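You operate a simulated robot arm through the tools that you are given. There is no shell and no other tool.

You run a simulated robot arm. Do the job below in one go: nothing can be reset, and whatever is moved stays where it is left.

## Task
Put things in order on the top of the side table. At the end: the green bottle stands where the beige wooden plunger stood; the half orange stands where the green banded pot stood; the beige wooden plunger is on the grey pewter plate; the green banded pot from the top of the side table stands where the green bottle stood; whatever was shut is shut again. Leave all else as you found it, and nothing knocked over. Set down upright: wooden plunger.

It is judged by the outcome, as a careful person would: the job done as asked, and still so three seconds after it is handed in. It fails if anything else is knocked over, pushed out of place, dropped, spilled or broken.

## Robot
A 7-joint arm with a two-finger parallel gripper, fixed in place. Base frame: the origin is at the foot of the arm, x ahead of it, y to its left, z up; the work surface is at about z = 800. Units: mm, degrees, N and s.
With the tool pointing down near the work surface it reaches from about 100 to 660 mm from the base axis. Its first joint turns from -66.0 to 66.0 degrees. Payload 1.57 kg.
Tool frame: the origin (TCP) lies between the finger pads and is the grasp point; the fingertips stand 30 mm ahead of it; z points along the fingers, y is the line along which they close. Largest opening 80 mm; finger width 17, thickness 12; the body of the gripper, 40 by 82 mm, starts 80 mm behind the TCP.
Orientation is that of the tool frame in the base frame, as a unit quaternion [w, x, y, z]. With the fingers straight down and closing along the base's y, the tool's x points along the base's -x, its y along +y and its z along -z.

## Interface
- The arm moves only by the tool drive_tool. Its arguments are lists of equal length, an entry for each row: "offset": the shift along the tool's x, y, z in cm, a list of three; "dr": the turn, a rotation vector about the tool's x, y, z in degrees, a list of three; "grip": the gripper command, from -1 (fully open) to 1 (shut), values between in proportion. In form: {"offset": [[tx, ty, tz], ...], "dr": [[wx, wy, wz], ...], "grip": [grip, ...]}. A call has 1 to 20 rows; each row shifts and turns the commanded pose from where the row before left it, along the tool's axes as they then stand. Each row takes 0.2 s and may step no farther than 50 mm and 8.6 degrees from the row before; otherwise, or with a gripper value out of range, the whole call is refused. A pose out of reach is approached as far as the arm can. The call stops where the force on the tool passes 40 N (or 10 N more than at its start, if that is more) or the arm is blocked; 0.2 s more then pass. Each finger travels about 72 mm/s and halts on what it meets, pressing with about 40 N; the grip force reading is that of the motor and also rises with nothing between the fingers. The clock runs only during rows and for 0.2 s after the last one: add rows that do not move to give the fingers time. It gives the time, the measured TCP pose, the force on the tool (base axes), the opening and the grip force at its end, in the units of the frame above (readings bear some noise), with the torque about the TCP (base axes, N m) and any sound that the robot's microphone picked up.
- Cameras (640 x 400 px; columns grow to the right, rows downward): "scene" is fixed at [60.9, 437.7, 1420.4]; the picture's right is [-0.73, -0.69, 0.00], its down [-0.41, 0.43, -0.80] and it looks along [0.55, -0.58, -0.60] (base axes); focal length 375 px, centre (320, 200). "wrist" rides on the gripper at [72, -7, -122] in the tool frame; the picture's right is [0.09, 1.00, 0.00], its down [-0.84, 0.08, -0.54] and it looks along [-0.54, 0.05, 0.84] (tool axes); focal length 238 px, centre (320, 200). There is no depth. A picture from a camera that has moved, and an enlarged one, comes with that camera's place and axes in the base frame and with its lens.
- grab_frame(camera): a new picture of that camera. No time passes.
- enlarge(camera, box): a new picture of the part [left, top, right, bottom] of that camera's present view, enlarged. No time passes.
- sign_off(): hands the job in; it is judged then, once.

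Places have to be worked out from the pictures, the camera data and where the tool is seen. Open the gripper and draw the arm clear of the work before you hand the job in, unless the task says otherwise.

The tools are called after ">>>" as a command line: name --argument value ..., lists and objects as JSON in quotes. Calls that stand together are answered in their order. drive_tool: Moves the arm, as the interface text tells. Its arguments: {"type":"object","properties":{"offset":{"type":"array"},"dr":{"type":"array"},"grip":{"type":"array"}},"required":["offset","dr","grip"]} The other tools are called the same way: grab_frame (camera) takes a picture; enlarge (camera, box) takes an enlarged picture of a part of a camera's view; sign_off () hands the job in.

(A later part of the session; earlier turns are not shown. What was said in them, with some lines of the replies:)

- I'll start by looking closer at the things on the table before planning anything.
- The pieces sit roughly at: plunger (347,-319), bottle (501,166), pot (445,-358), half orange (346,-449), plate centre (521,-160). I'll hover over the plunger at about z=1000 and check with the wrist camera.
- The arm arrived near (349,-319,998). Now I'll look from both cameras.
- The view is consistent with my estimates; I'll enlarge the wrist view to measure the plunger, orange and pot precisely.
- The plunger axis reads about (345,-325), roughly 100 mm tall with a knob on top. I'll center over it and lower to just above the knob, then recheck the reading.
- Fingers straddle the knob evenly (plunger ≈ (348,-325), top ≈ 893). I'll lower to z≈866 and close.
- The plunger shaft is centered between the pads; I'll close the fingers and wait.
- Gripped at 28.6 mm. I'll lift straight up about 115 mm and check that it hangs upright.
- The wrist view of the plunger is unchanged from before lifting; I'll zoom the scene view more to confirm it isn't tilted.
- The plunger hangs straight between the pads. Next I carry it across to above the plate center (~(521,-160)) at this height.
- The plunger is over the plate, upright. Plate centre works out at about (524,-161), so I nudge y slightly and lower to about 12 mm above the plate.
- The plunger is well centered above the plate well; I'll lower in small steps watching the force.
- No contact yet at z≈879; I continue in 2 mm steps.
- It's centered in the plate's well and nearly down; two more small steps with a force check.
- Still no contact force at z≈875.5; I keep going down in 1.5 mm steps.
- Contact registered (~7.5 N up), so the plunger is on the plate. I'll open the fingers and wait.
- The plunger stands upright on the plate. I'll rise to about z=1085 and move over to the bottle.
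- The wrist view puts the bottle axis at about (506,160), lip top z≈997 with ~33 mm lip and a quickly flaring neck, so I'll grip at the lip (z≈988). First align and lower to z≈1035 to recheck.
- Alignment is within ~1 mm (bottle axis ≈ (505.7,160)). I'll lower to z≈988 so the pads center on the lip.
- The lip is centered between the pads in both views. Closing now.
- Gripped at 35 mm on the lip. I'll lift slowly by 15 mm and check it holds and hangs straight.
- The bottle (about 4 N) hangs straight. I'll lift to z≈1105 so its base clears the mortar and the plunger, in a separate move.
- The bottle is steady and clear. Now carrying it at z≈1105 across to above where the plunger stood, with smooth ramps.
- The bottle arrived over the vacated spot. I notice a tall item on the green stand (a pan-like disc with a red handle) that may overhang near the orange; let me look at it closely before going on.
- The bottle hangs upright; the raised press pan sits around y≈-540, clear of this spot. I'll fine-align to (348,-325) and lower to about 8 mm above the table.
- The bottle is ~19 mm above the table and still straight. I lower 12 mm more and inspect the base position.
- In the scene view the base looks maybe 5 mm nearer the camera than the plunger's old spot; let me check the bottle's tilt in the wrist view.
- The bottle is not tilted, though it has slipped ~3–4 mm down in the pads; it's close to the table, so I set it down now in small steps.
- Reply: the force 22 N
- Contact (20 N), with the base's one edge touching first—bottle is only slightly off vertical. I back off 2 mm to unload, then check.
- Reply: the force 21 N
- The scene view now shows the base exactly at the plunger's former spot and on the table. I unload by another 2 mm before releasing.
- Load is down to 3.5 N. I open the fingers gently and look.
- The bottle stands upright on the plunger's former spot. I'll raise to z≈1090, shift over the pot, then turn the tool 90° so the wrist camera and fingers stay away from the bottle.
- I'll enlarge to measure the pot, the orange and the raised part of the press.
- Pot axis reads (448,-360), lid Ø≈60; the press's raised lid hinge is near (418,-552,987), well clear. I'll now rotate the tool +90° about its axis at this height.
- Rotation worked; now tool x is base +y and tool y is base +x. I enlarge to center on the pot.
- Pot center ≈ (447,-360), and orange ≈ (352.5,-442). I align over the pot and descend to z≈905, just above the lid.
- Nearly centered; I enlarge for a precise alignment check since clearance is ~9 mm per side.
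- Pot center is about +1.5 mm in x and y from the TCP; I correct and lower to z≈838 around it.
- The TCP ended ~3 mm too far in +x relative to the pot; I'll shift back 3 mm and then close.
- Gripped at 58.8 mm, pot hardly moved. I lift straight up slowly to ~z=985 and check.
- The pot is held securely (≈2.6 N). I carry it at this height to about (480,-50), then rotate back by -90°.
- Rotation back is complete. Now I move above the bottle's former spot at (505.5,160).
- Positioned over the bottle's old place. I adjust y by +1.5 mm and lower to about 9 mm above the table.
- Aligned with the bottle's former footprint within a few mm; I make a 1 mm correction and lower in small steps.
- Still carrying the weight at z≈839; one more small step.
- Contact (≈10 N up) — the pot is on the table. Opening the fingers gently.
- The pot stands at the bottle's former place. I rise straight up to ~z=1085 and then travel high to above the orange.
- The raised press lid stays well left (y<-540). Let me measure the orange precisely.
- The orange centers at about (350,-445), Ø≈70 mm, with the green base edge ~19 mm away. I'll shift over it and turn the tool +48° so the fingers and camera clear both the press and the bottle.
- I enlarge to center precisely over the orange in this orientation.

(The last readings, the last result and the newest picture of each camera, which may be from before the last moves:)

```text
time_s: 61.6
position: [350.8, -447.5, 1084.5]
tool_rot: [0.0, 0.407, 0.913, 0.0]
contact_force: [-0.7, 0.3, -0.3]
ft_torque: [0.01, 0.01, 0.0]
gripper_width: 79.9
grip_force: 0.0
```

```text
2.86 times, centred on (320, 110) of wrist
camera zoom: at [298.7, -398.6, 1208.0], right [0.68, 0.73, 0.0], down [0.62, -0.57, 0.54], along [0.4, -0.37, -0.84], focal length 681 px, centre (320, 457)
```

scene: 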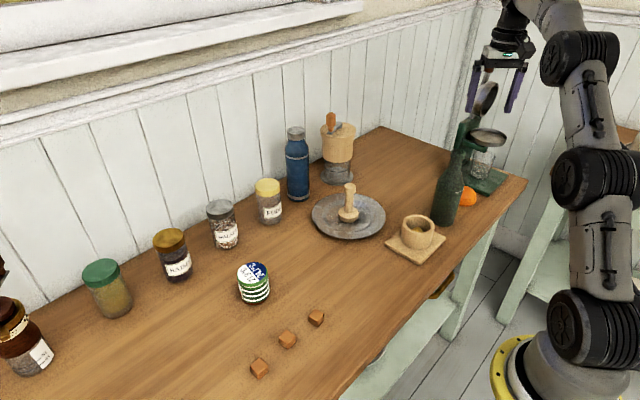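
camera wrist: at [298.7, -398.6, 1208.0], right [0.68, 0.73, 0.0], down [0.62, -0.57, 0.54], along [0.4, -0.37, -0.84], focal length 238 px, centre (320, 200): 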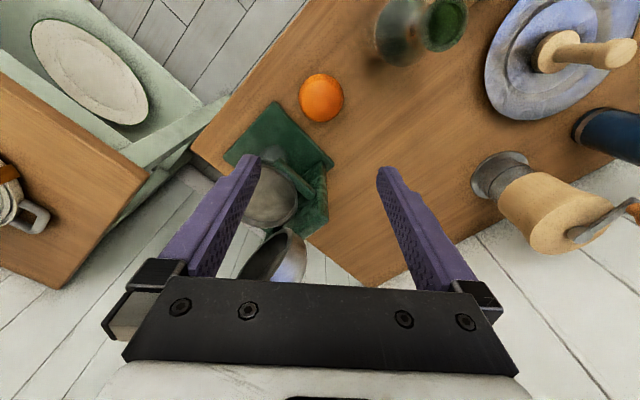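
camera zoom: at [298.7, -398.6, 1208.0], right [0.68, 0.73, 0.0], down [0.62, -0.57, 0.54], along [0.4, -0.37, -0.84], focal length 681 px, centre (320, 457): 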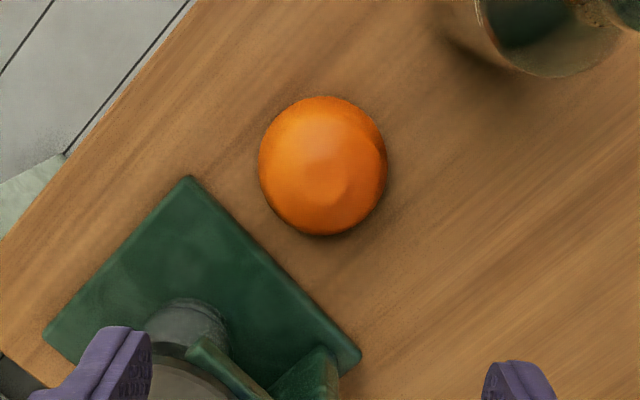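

Closing direction is aligned within ~1 mm; I shift ~3 mm along tool x and descend to z≈900 for a closer check.

>>> drive_tool --offset '[[0.3, 0.05, 3.7], [0, 0, 3.7], [0, 0, 3.7], [0, 0, 3.7], [0, 0, 3.6], [0, 0, 0], [0, 0, 0]]' --dr '[[0, 0, 0], [0, 0, 0], [0, 0, 0], [0, 0, 0], [0, 0, 0], [0, 0, 0], [0, 0, 0]]' --grip '[-1, -1, -1, -1, -1, -1, -1]'

>>> grab_frame --camera "wrist"

>>> enlarge --camera "wrist" --box '[220, 70, 420, 220]'

>>> enlarge --camera "scene" --box '[400, 60, 540, 240]'

```text
time_s: 63.2
position: [350.0, -446.0, 903.1]
tool_rot: [0.0, 0.407, 0.913, 0.001]
contact_force: [0.4, 0.8, 0.3]
ft_torque: [-0.01, -0.02, 0.01]
gripper_width: 80.2
grip_force: 0.0
```

```text
taken
camera wrist: at [298.4, -396.6, 1026.5], right [0.68, 0.73, 0.0], down [0.62, -0.57, 0.54], along [0.4, -0.37, -0.84], focal length 238 px, centre (320, 200)
```

wrist: 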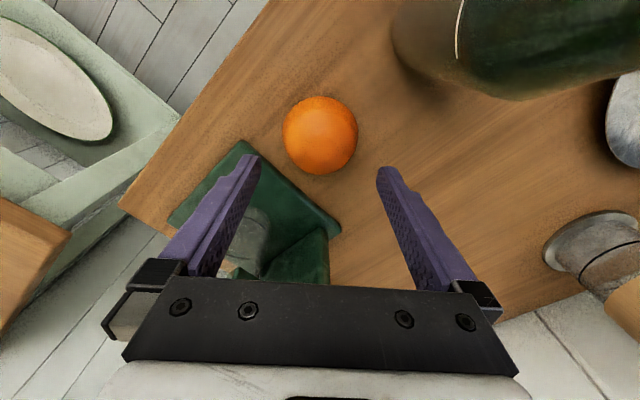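

```text
2.67 times, centred on (320, 145) of wrist
camera zoom: at [298.4, -396.6, 1026.5], right [0.68, 0.73, 0.0], down [0.62, -0.57, 0.54], along [0.4, -0.37, -0.84], focal length 636 px, centre (320, 347)
```

zoom: 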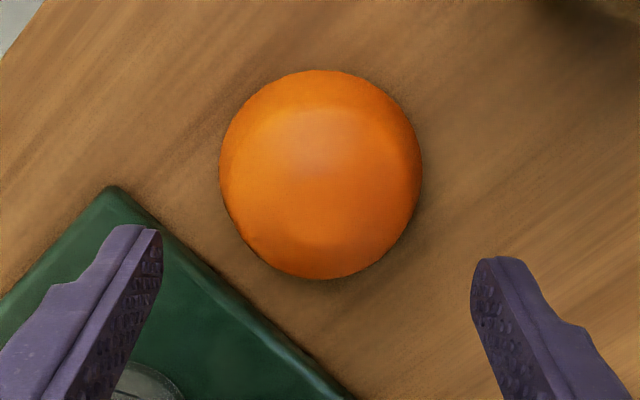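

```text
2.22 times, centred on (470, 150) of scene
camera zoom: at [60.9, 437.7, 1420.4], right [-0.73, -0.69, 0.0], down [-0.41, 0.43, -0.8], along [0.55, -0.58, -0.6], focal length 833 px, centre (-13, 311)
```

zoom: 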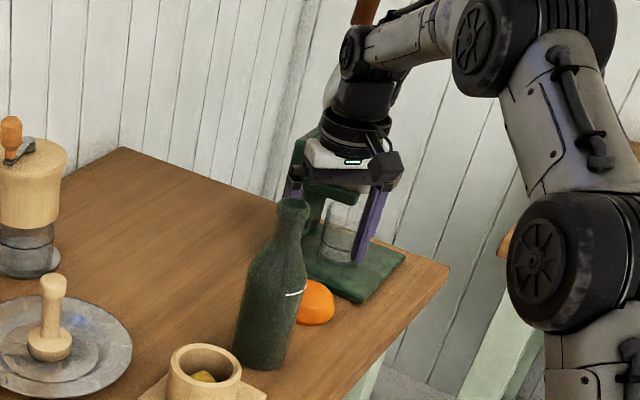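

Alignment is good (within ~0.5 mm in the closing direction) and the left finger will clear the green base by ~11 mm. I go down to z≈868 and recheck, since the arm drifts slightly while descending.

>>> drive_tool --offset '[[0, 0, 1.8], [0, 0, 1.7], [0, 0, 0], [0, 0, 0]]' --dr '[[0, 0, 0], [0, 0, 0], [0, 0, 0], [0, 0, 0]]' --grip '[-1, -1, -1, -1]'

>>> enlarge --camera "wrist" --box '[220, 70, 420, 220]'

>>> enlarge --camera "scene" --box '[420, 110, 540, 230]'

```text
time_s: 64.2
position: [349.9, -444.3, 867.1]
tool_rot: [0.0, 0.407, 0.914, 0.0]
contact_force: [-0.2, 0.4, 0.0]
ft_torque: [0.01, 0.0, 0.01]
gripper_width: 79.9
grip_force: 0.1
```

```text
2.67 times, centred on (320, 145) of wrist
camera zoom: at [298.3, -395.2, 990.0], right [0.68, 0.73, 0.0], down [0.62, -0.57, 0.54], along [0.4, -0.37, -0.84], focal length 636 px, centre (320, 347)
```

zoom: 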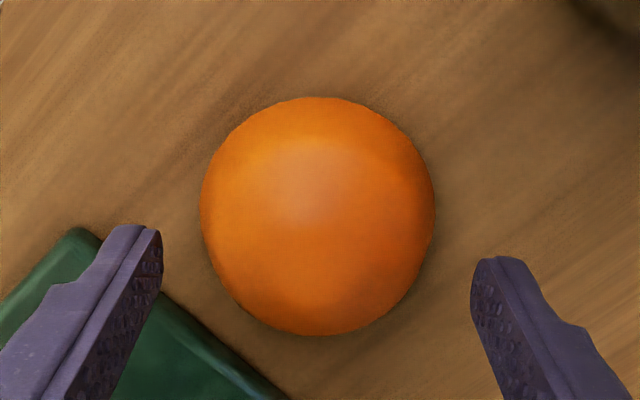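

```text
3.33 times, centred on (480, 170) of scene
camera zoom: at [60.9, 437.7, 1420.4], right [-0.73, -0.69, 0.0], down [-0.41, 0.43, -0.8], along [0.55, -0.58, -0.6], focal length 1250 px, centre (-213, 300)
```

zoom: 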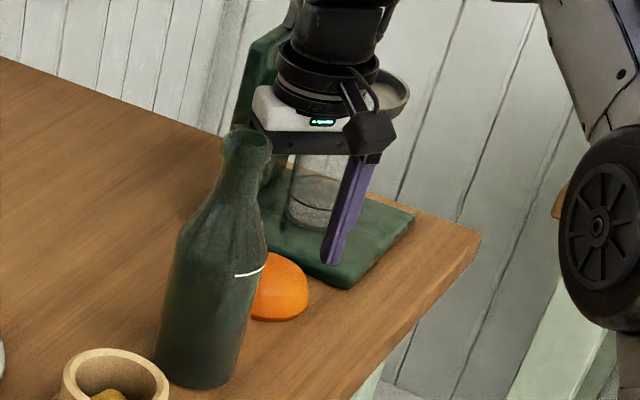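

The orange is ~1.3 mm to the minus side along the closing axis; I correct and descend 18 mm more, then recheck.

>>> drive_tool --offset '[[0, -0.13, 0], [0, 0, 0.9], [0, 0, 0.9], [0, 0, 0], [0, 0, 0]]' --dr '[[0, 0, 0], [0, 0, 0], [0, 0, 0], [0, 0, 0], [0, 0, 0]]' --grip '[-1, -1, -1, -1, -1]'

>>> enlarge --camera "wrist" --box '[220, 70, 420, 220]'

```text
time_s: 65.4
position: [349.3, -446.3, 850.2]
tool_rot: [0.0, 0.407, 0.914, 0.0]
contact_force: [1.5, 0.8, -0.8]
ft_torque: [0.03, 0.0, 0.02]
gripper_width: 79.9
grip_force: 0.1
```

```text
2.67 times, centred on (320, 145) of wrist
camera zoom: at [295.9, -396.9, 971.6], right [0.68, 0.73, 0.0], down [0.62, -0.57, 0.54], along [0.4, -0.37, -0.84], focal length 636 px, centre (320, 347)
```

zoom: 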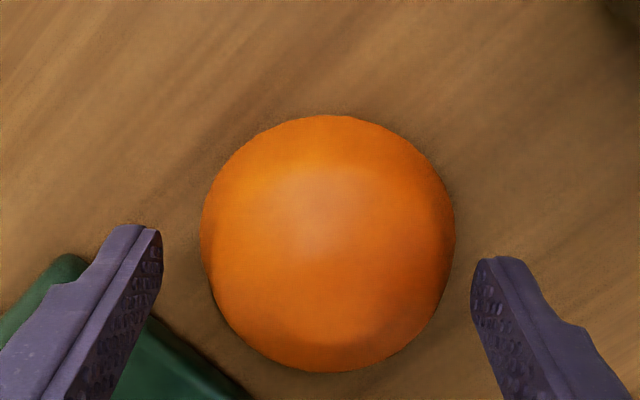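

Now the orange is ~1.7 mm to the plus side (the arm overshoots small moves). I nudge back +1 mm and recheck.

>>> drive_tool --offset '[[0, 0.1, 0], [0, 0, 0], [0, 0, 0]]' --dr '[[0, 0, 0], [0, 0, 0], [0, 0, 0]]' --grip '[-1, -1, -1]'

>>> enlarge --camera "wrist" --box '[220, 70, 420, 220]'

```text
time_s: 66.2
position: [348.2, -445.3, 848.9]
tool_rot: [0.001, 0.407, 0.913, -0.001]
contact_force: [0.2, 0.0, -0.1]
ft_torque: [0.0, 0.0, 0.0]
gripper_width: 80.1
grip_force: 0.1
```

```text
2.67 times, centred on (320, 145) of wrist
camera zoom: at [296.4, -395.7, 971.4], right [0.68, 0.73, 0.0], down [0.62, -0.57, 0.54], along [0.4, -0.37, -0.84], focal length 636 px, centre (320, 347)
```

zoom: 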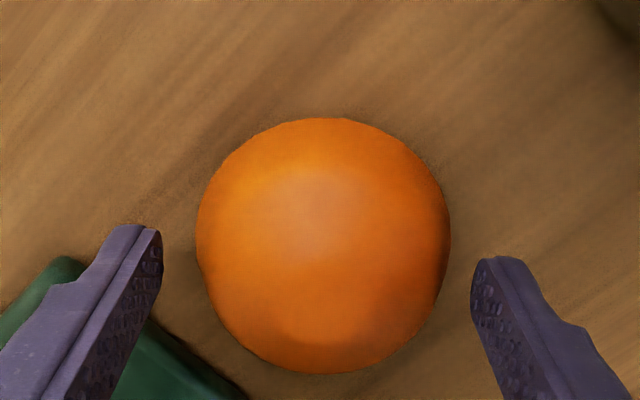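

Centered to within ~0.5 mm. Now I descend to tips ~3 mm above the table (TCP z≈833).

>>> drive_tool --offset '[[0, 0, 0.8], [0, 0, 0.7], [0, 0, 0], [0, 0, 0]]' --dr '[[0, 0, 0], [0, 0, 0], [0, 0, 0], [0, 0, 0]]' --grip '[-1, -1, -1, -1]'

>>> enlarge --camera "wrist" --box '[200, 70, 440, 240]'

>>> enlarge --camera "scene" --box '[420, 110, 540, 230]'

```text
time_s: 67.2
position: [348.9, -446.1, 833.5]
tool_rot: [0.0, 0.407, 0.914, 0.0]
contact_force: [-0.1, -0.1, 0.4]
ft_torque: [0.0, -0.03, -0.02]
gripper_width: 80.0
grip_force: 0.1
```

```text
2.35 times, centred on (320, 155) of wrist
camera zoom: at [297.6, -396.7, 955.6], right [0.68, 0.73, 0.0], down [0.62, -0.57, 0.54], along [0.4, -0.37, -0.84], focal length 561 px, centre (320, 306)
```

zoom: 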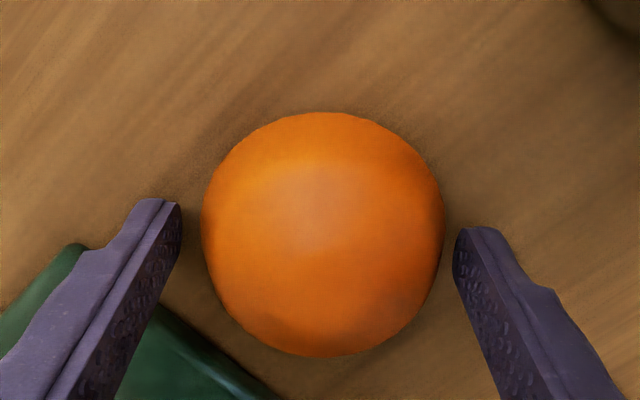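

```text
3.33 times, centred on (480, 170) of scene
camera zoom: at [60.9, 437.7, 1420.4], right [-0.73, -0.69, 0.0], down [-0.41, 0.43, -0.8], along [0.55, -0.58, -0.6], focal length 1250 px, centre (-213, 300)
```

zoom: 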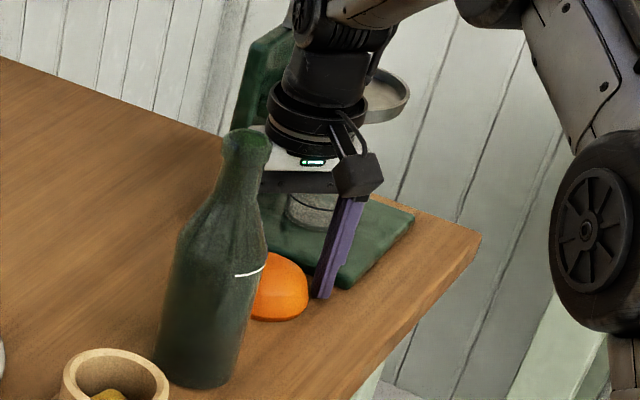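

The fingers straddle the orange with clearance on both sides and no contact. Closing now.

>>> drive_tool --offset '[[0, 0, 0], [0, 0, 0], [0, 0, 0], [0, 0, 0], [0, 0, 0]]' --dr '[[0, 0, 0], [0, 0, 0], [0, 0, 0], [0, 0, 0], [0, 0, 0]]' --grip '[-0.85, -0.75, 1, 1, 1]'

>>> enlarge --camera "wrist" --box '[200, 70, 440, 240]'

>>> enlarge --camera "scene" --box '[420, 110, 540, 230]'

```text
time_s: 68.4
position: [349.0, -445.4, 833.0]
tool_rot: [0.0, 0.407, 0.914, 0.0]
contact_force: [0.2, 0.0, -0.3]
ft_torque: [-0.02, -0.01, -0.02]
gripper_width: 69.7
grip_force: 40.2
```

```text
2.35 times, centred on (320, 155) of wrist
camera zoom: at [297.5, -396.7, 955.7], right [0.68, 0.73, 0.0], down [0.62, -0.57, 0.54], along [0.4, -0.37, -0.84], focal length 561 px, centre (320, 306)
```

zoom: 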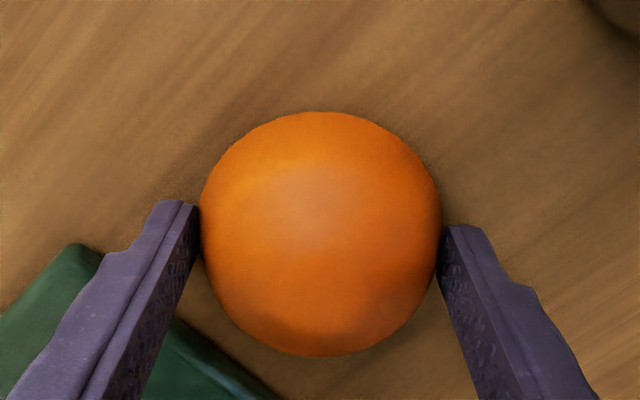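

```text
3.33 times, centred on (480, 170) of scene
camera zoom: at [60.9, 437.7, 1420.4], right [-0.73, -0.69, 0.0], down [-0.41, 0.43, -0.8], along [0.55, -0.58, -0.6], focal length 1250 px, centre (-213, 300)
```

zoom: 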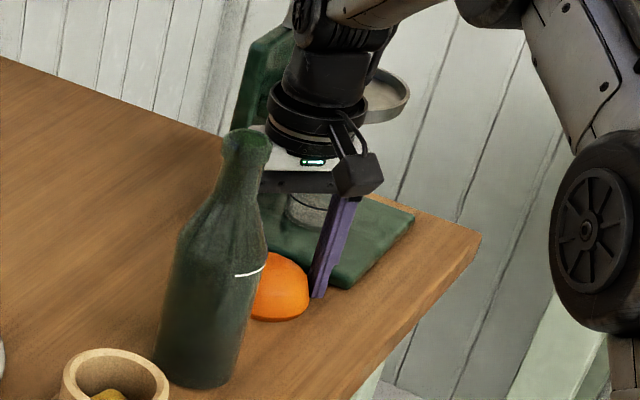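

Gripped at 69.7 mm. I lift a cautious 12 mm and check that it holds.

>>> drive_tool --offset '[[0, 0, -0.3], [0, 0, -0.4], [0, 0, -0.5], [0, 0, 0], [0, 0, 0]]' --dr '[[0, 0, 0], [0, 0, 0], [0, 0, 0], [0, 0, 0], [0, 0, 0]]' --grip '[1, 1, 1, 1, 1]'

>>> enlarge --camera "wrist" --box '[200, 70, 440, 240]'

>>> enlarge --camera "scene" --box '[420, 110, 540, 230]'

```text
time_s: 69.6
position: [350.6, -444.4, 845.5]
tool_rot: [0.0, 0.406, 0.914, 0.0]
contact_force: [-0.2, 0.3, -0.2]
ft_torque: [0.05, 0.0, -0.01]
gripper_width: 69.5
grip_force: 39.8
```

```text
2.35 times, centred on (320, 155) of wrist
camera zoom: at [297.9, -396.7, 968.1], right [0.68, 0.73, 0.0], down [0.62, -0.57, 0.54], along [0.4, -0.37, -0.84], focal length 561 px, centre (320, 306)
```

zoom: 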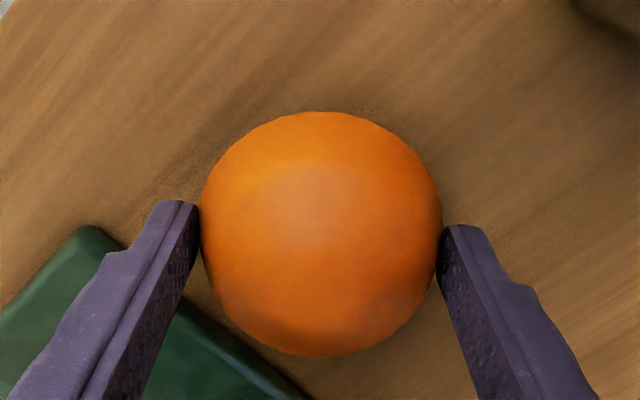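

```text
3.33 times, centred on (480, 170) of scene
camera zoom: at [60.9, 437.7, 1420.4], right [-0.73, -0.69, 0.0], down [-0.41, 0.43, -0.8], along [0.55, -0.58, -0.6], focal length 1250 px, centre (-213, 300)
```

zoom: 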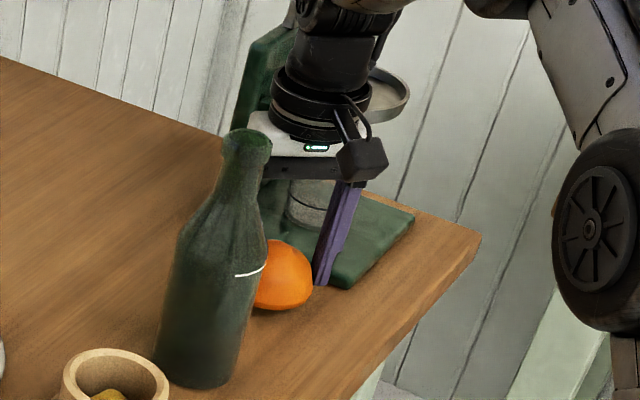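

The orange holds firmly. I lift it straight up to z≈1090 to clear the bottle.

>>> drive_tool --offset '[[0, 0, -1.5], [0, 0, -3.0], [0, 0, -4.0], [0, 0, -4.5], [0, 0, -4.5], [0, 0, -4.0], [0, 0, -2.0], [0, 0, -1.0], [0, 0, 0]]' --dr '[[0, 0, 0], [0, 0, 0], [0, 0, 0], [0, 0, 0], [0, 0, 0], [0, 0, 0], [0, 0, 0], [0, 0, 0], [0, 0, 0]]' --grip '[1, 1, 1, 1, 1, 1, 1, 1, 1]'

>>> grab_frame --camera "wrist"

>>> grab_frame --camera "scene"

```text
time_s: 71.6
position: [349.4, -444.8, 1091.1]
tool_rot: [0.0, 0.407, 0.913, 0.0]
contact_force: [0.2, -0.2, -1.4]
ft_torque: [0.04, -0.01, -0.03]
gripper_width: 69.9
grip_force: 40.2
```

```text
taken
camera wrist: at [296.9, -396.9, 1213.1], right [0.68, 0.73, 0.0], down [0.62, -0.57, 0.54], along [0.4, -0.37, -0.84], focal length 238 px, centre (320, 200)
```

wrist: 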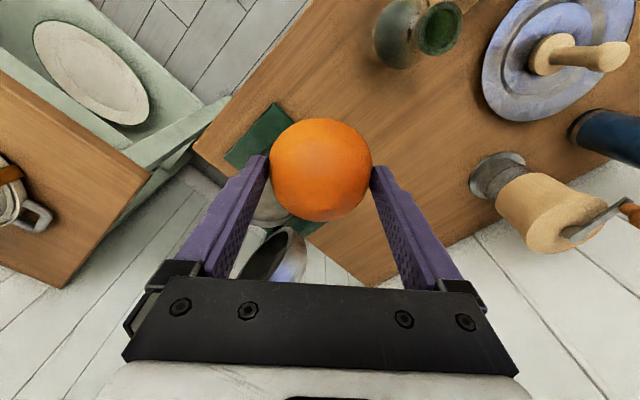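

```text
taken
```

scene: 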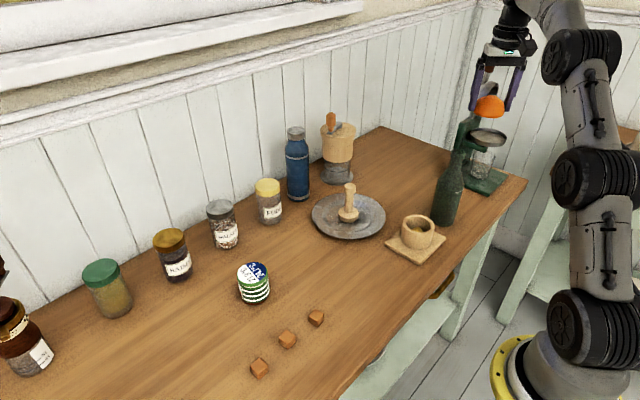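

Held well. Next: shift ~128 mm along tool y to above the pot's former place, then rotate +42° (to the 90° orientation used before).

>>> drive_tool --offset '[[-0.16, 1.85, 0], [0, 3.5, 0], [0, 3.5, 0], [0, 2.5, 0], [0, 1.5, 0], [0, 0, 0], [0, 0, 0], [0, 0, 0], [0, 0, 0], [0, 0, 0], [0, 0, 0], [0, 0, 0], [0, 0, 0]]' --dr '[[0, 0, 0], [0, 0, 0], [0, 0, 0], [0, 0, 0], [0, 0, 0], [0, 0, 7], [0, 0, 7], [0, 0, 7], [0, 0, 7], [0, 0, 7], [0, 0, 7], [0, 0, 0], [0, 0, 0]]' --grip '[1, 1, 1, 1, 1, 1, 1, 1, 1, 1, 1, 1, 1]'

>>> grab_frame --camera "wrist"

>>> grab_frame --camera "scene"

```text
time_s: 74.4
position: [445.9, -359.8, 1089.3]
tool_rot: [0.0, 0.707, 0.707, 0.0]
contact_force: [0.0, 0.7, -0.2]
ft_torque: [-0.04, -0.02, 0.03]
gripper_width: 69.6
grip_force: 40.2
```

```text
taken
camera wrist: at [440.3, -287.7, 1211.4], right [1.0, 0.09, 0.0], down [0.08, -0.84, 0.54], along [0.05, -0.54, -0.84], focal length 238 px, centre (320, 200)
```

wrist: 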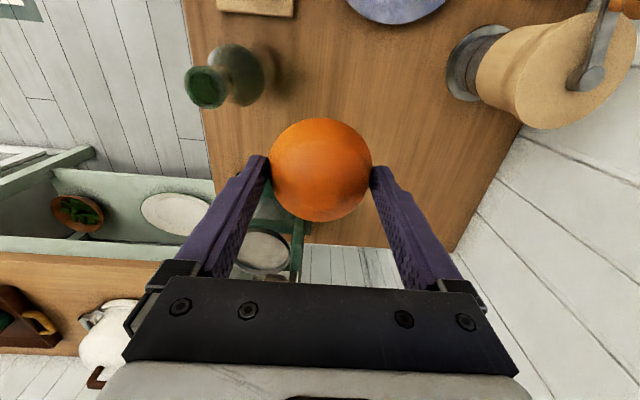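

```text
taken
```

scene: 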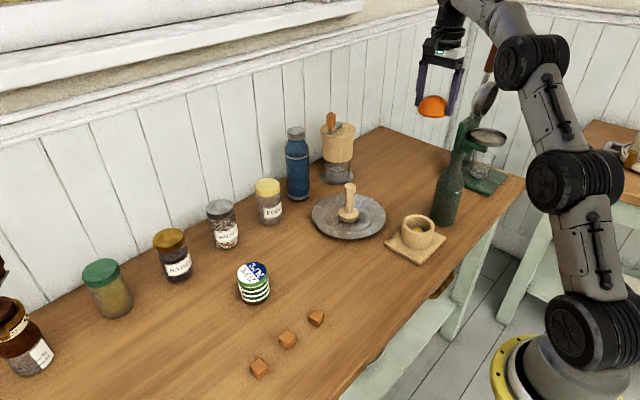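

Positioned. I shift 2 mm in +y (the orange sits slightly forward of the TCP) and lower to about 10 mm above the table.

>>> drive_tool --offset '[[0.2, 0, 2.0], [0, 0, 4.0], [0, 0, 4.5], [0, 0, 4.5], [0, 0, 4.5], [0, 0, 3.0], [0, 0, 1.4], [0, 0, 0.6], [0, 0, 0], [0, 0, 0]]' --dr '[[0, 0, 0], [0, 0, 0], [0, 0, 0], [0, 0, 0], [0, 0, 0], [0, 0, 0], [0, 0, 0], [0, 0, 0], [0, 0, 0], [0, 0, 0]]' --grip '[1, 1, 1, 1, 1, 1, 1, 1, 1, 1]'

>>> enlarge --camera "wrist" --box '[200, 60, 440, 240]'

>>> enlarge --camera "scene" --box '[380, 110, 500, 240]'

```text
time_s: 76.6
position: [447.2, -358.1, 843.7]
tool_rot: [0.001, 0.707, 0.707, 0.0]
contact_force: [0.3, 0.2, -0.7]
ft_torque: [0.02, 0.04, 0.0]
gripper_width: 69.7
grip_force: 40.0
```

```text
2.22 times, centred on (320, 150) of wrist
camera zoom: at [441.3, -286.2, 966.8], right [1.0, 0.09, 0.0], down [0.08, -0.84, 0.54], along [0.05, -0.54, -0.84], focal length 530 px, centre (320, 311)
```

zoom: 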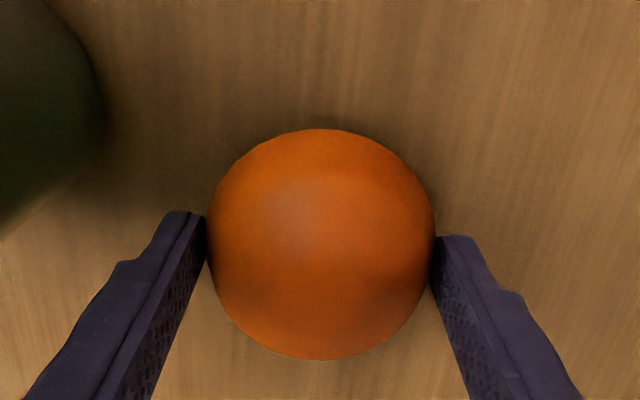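

```text
3.08 times, centred on (440, 175) of scene
camera zoom: at [60.9, 437.7, 1420.4], right [-0.73, -0.69, 0.0], down [-0.41, 0.43, -0.8], along [0.55, -0.58, -0.6], focal length 1154 px, centre (-49, 277)
```

zoom: 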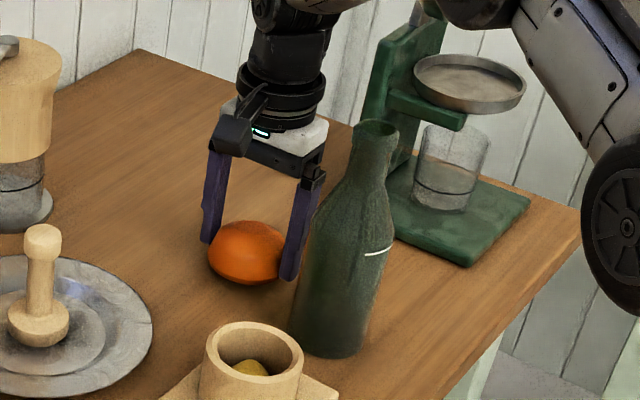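

About 10 mm above the table and still centered. I lower in small steps, watching force.

>>> drive_tool --offset '[[0, 0, 0.35], [0, 0, 0.35], [0, 0, 0], [0, 0, 0]]' --dr '[[0, 0, 0], [0, 0, 0], [0, 0, 0], [0, 0, 0]]' --grip '[1, 1, 1, 1]'

>>> drive_tool --offset '[[0, 0, 0.15], [0, 0, 0]]' --dr '[[0, 0, 0], [0, 0, 0]]' --grip '[1, 1]'

```text
time_s: 77.6
position: [446.0, -357.5, 837.2]
tool_rot: [0.0, 0.708, 0.706, 0.0]
contact_force: [-0.4, -0.2, -1.0]
ft_torque: [0.03, 0.02, -0.01]
gripper_width: 69.3
grip_force: 40.2
```

```text
time_s: 78.2
position: [446.6, -357.6, 835.9]
tool_rot: [-0.001, 0.707, 0.707, 0.0]
contact_force: [0.2, -0.3, -1.9]
ft_torque: [-0.03, 0.04, -0.02]
gripper_width: 69.7
grip_force: 40.3
```

No contact at z≈835.9; continuing in ~1 mm steps.

>>> drive_tool --offset '[[0, 0, 0.12], [0, 0, 0]]' --dr '[[0, 0, 0], [0, 0, 0]]' --grip '[1, 1]'

>>> drive_tool --offset '[[0, 0, 0.1], [0, 0, 0]]' --dr '[[0, 0, 0], [0, 0, 0]]' --grip '[1, 1]'

```text
time_s: 78.8
position: [444.5, -358.1, 834.5]
tool_rot: [0.0, 0.707, 0.707, -0.001]
contact_force: [0.8, 0.5, -1.0]
ft_torque: [-0.04, -0.01, -0.03]
gripper_width: 69.9
grip_force: 39.8
```

```text
time_s: 79.4
position: [445.1, -357.1, 834.4]
tool_rot: [0.0, 0.707, 0.707, 0.0]
contact_force: [1.3, -1.0, -1.4]
ft_torque: [0.02, -0.02, 0.01]
gripper_width: 70.0
grip_force: 40.0
```

>>> drive_tool --offset '[[0, 0, 0.1], [0, 0, 0]]' --dr '[[0, 0, 0], [0, 0, 0]]' --grip '[1, 1]'

>>> enlarge --camera "scene" --box '[390, 150, 470, 220]'

```text
time_s: 80.0
position: [446.5, -357.9, 833.2]
tool_rot: [0.0, 0.707, 0.707, 0.0]
contact_force: [0.4, -0.3, -0.3]
ft_torque: [0.02, -0.02, 0.01]
gripper_width: 69.7
grip_force: 39.9
```

```text
5.71 times, centred on (430, 185) of scene
camera zoom: at [60.9, 437.7, 1420.4], right [-0.73, -0.69, 0.0], down [-0.41, 0.43, -0.8], along [0.55, -0.58, -0.6], focal length 2143 px, centre (-309, 286)
```

zoom: 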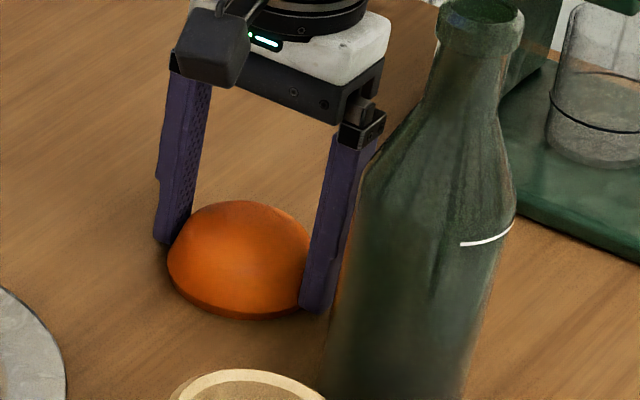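

Nearly touching (load has dropped to ~0). One more 1 mm step.

>>> drive_tool --offset '[[0, 0, 0.1], [0, 0, 0]]' --dr '[[0, 0, 0], [0, 0, 0]]' --grip '[1, 1]'

```text
time_s: 80.6
position: [445.8, -357.7, 833.2]
tool_rot: [0.001, 0.708, 0.707, 0.0]
contact_force: [-3.8, 5.3, 12.9]
ft_torque: [0.25, 0.33, -0.05]
gripper_width: 69.7
grip_force: 40.1
```

Contact (12.9 N) — the orange is on the table at the pot's former place. Opening the fingers gently.

>>> drive_tool --offset '[[0, 0, -0.05], [0, 0, 0], [0, 0, 0], [0, 0, 0], [0, 0, 0]]' --dr '[[0, 0, 0], [0, 0, 0], [0, 0, 0], [0, 0, 0], [0, 0, 0]]' --grip '[1, -0.8, -0.9, -1, -1]'

>>> enlarge --camera "wrist" --box '[200, 60, 440, 240]'

>>> enlarge --camera "scene" --box '[390, 150, 470, 220]'

```text
time_s: 81.8
position: [447.3, -356.6, 831.4]
tool_rot: [0.0, 0.708, 0.707, 0.0]
contact_force: [-0.4, 0.5, 0.0]
ft_torque: [0.0, -0.03, 0.0]
gripper_width: 80.0
grip_force: 0.1
```

```text
2.22 times, centred on (320, 150) of wrist
camera zoom: at [440.6, -286.1, 954.7], right [1.0, 0.09, 0.0], down [0.08, -0.84, 0.54], along [0.05, -0.54, -0.84], focal length 530 px, centre (320, 311)
```

zoom: 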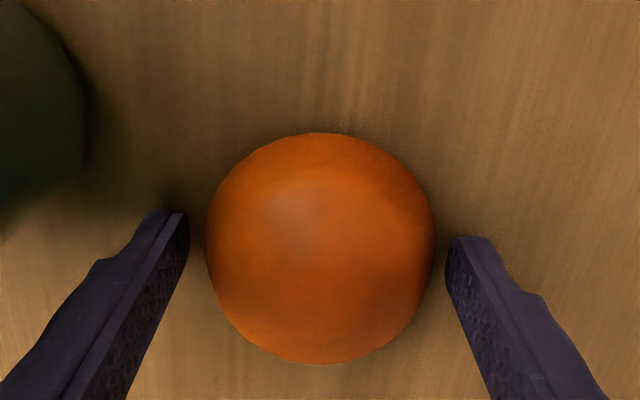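

```text
5.71 times, centred on (430, 185) of scene
camera zoom: at [60.9, 437.7, 1420.4], right [-0.73, -0.69, 0.0], down [-0.41, 0.43, -0.8], along [0.55, -0.58, -0.6], focal length 2143 px, centre (-309, 286)
```

zoom: 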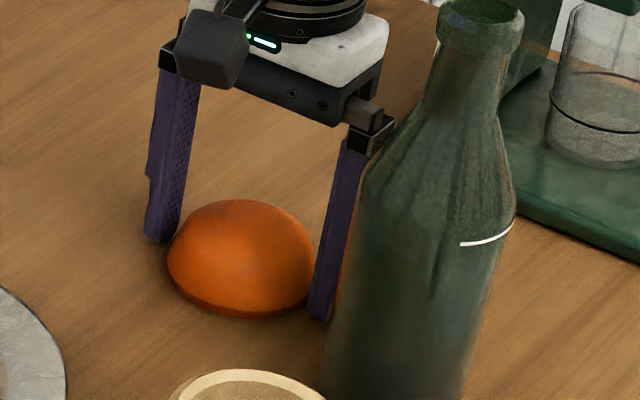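

The orange sits flat at the pot's former place, fingers clear on both sides. I raise straight up slowly, then fully clear.

>>> drive_tool --offset '[[0, 0, -0.7], [0, 0, -1.2], [0, 0, -2.0], [0, 0, -3.0], [0, 0, -4.5], [0, 0, -4.5], [0, 0, -4.5], [0, 0, -4.5], [0, 0, -1.5], [0, 0, 0]]' --dr '[[0, 0, 0], [0, 0, 0], [0, 0, 0], [0, 0, 0], [0, 0, 0], [0, 0, 0], [0, 0, 0], [0, 0, 0], [0, 0, 0], [0, 0, 0]]' --grip '[-1, -1, -1, -1, -1, -1, -1, -1, -1, -1]'

>>> grab_frame --camera "scene"

>>> grab_frame --camera "wrist"

```text
time_s: 84.0
position: [447.0, -356.5, 1095.2]
tool_rot: [0.0, 0.707, 0.707, 0.0]
contact_force: [-0.7, 0.1, -0.5]
ft_torque: [-0.01, -0.03, 0.02]
gripper_width: 80.2
grip_force: 0.0
```

```text
taken
```

scene: 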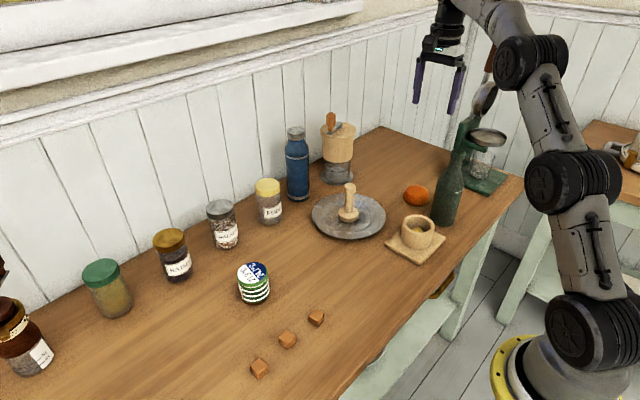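

```text
taken
camera wrist: at [441.5, -285.3, 1217.0], right [1.0, 0.09, 0.0], down [0.08, -0.84, 0.54], along [0.05, -0.54, -0.84], focal length 238 px, centre (320, 200)
```

wrist: 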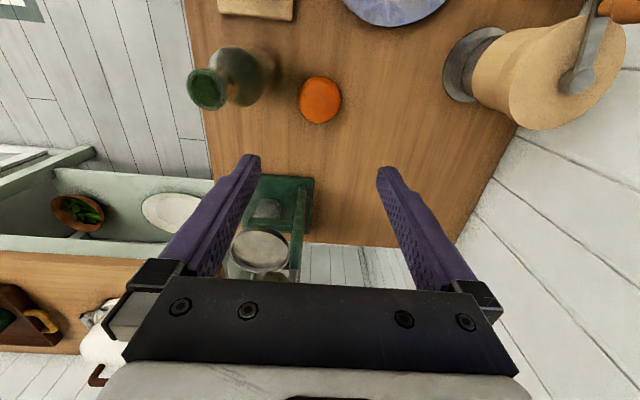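

All four objects are in place and everything else looks untouched. I'll withdraw the arm high to near its starting pose and rotate it back.

>>> drive_tool --offset '[[3.0, 0.1, 0], [4.2, 0.2, 0], [4.2, 0.2, 0], [4.2, 0.2, 0], [2.9, 0.2, 0], [0, 0, 0]]' --dr '[[0, 0, 0], [0, 0, 0], [0, 0, 0], [0, 0, 0], [0, 0, 0], [0, 0, 0]]' --grip '[-1, -1, -1, -1, -1, -1]'

>>> drive_tool --offset '[[0, 0, 0], [0, 0, 0], [0, 0, 0], [0, 0, 0], [0, 0, 0], [0, 0, 0], [0, 0, 0], [0, 0, 0], [0, 0, 0], [0, 0, 0], [0, 0, 0], [0, 0, 0], [0, 0, 0]]' --dr '[[0, 0, -7.5], [0, 0, -7.5], [0, 0, -7.5], [0, 0, -7.5], [0, 0, -7.5], [0, 0, -7.5], [0, 0, -7.5], [0, 0, -7.5], [0, 0, -7.5], [0, 0, -7.5], [0, 0, -7.5], [0, 0, -7.5], [0, 0, 0]]' --grip '[-1, -1, -1, -1, -1, -1, -1, -1, -1, -1, -1, -1, -1]'

>>> grab_frame --camera "scene"

>>> enlarge --camera "scene" --box '[300, 120, 540, 280]'

>>> enlarge --camera "scene" --box '[0, 170, 340, 400]'

```text
time_s: 85.4
position: [452.2, -173.0, 1095.4]
tool_rot: [0.0, 0.707, 0.707, 0.0]
contact_force: [-0.3, 0.4, -0.5]
ft_torque: [0.0, -0.01, 0.0]
gripper_width: 79.9
grip_force: 0.0
```

```text
time_s: 88.2
position: [454.7, -173.4, 1096.0]
tool_rot: [0.0, -0.001, 1.0, 0.0]
contact_force: [-0.5, 0.6, -0.1]
ft_torque: [0.01, 0.0, 0.0]
gripper_width: 80.0
grip_force: 0.0
```

```text
taken
```

scene: 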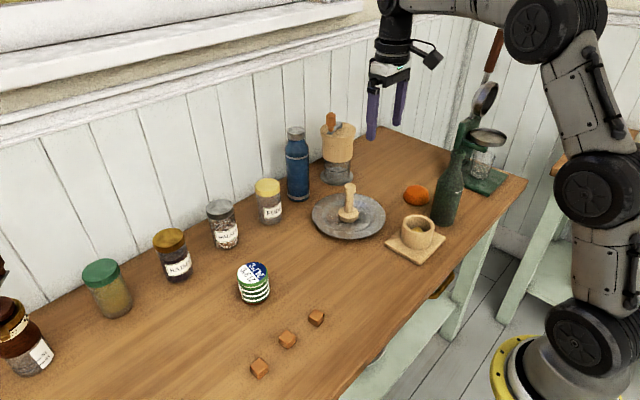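

```text
2.50 times, centred on (420, 200) of scene
camera zoom: at [60.9, 437.7, 1420.4], right [-0.73, -0.69, 0.0], down [-0.41, 0.43, -0.8], along [0.55, -0.58, -0.6], focal length 938 px, centre (70, 200)
```

zoom: 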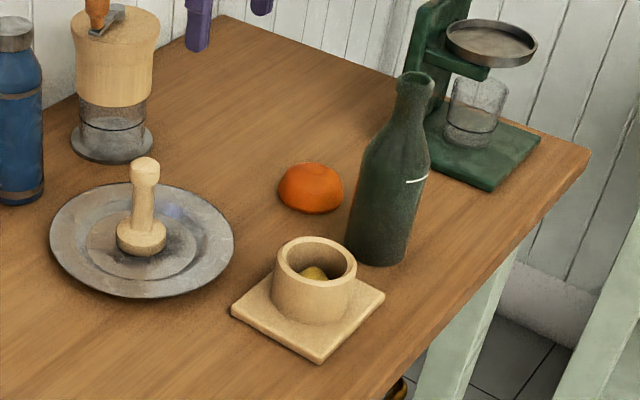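

```text
1.74 times, centred on (170, 285) of scene
camera zoom: at [60.9, 437.7, 1420.4], right [-0.73, -0.69, 0.0], down [-0.41, 0.43, -0.8], along [0.55, -0.58, -0.6], focal length 652 px, centre (581, 52)
```

zoom: 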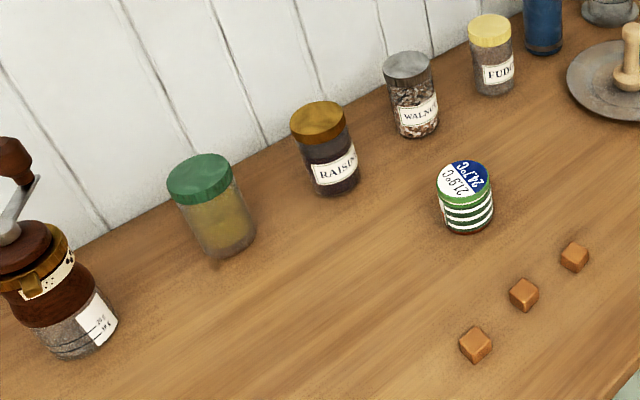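

The bottle stands at the plunger's old spot, the orange at the pot's old spot, the plunger upright on the pewter plate, and the pot at the bottle's old spot. Nothing else has moved, nothing was opened, and the arm is clear with the gripper open, so I hand the job in.

>>> sign_off

```text
The job is handed in.
```

The side table is in order as asked, and I've handed the job in. The final pictures before hand-in showed:

- **Wooden plunger:** upright in the centre of the grey pewter plate.
- **Green bottle:** upright where the plunger stood. It slipped about 6 mm down in the gripper while being carried, but was set down without tipping.
- **Green banded pot:** standing where the bottle stood, turned about 90° from how it faced before.
- **Half orange:** resting flat where the pot stood.

Each piece is within a few millimetres of its target, judging by the cameras and arm readings. I opened nothing, so there was nothing to shut again. Nothing was knocked over, and everything else on the table looks as I found it. The gripper is open and the arm is clear of the table.
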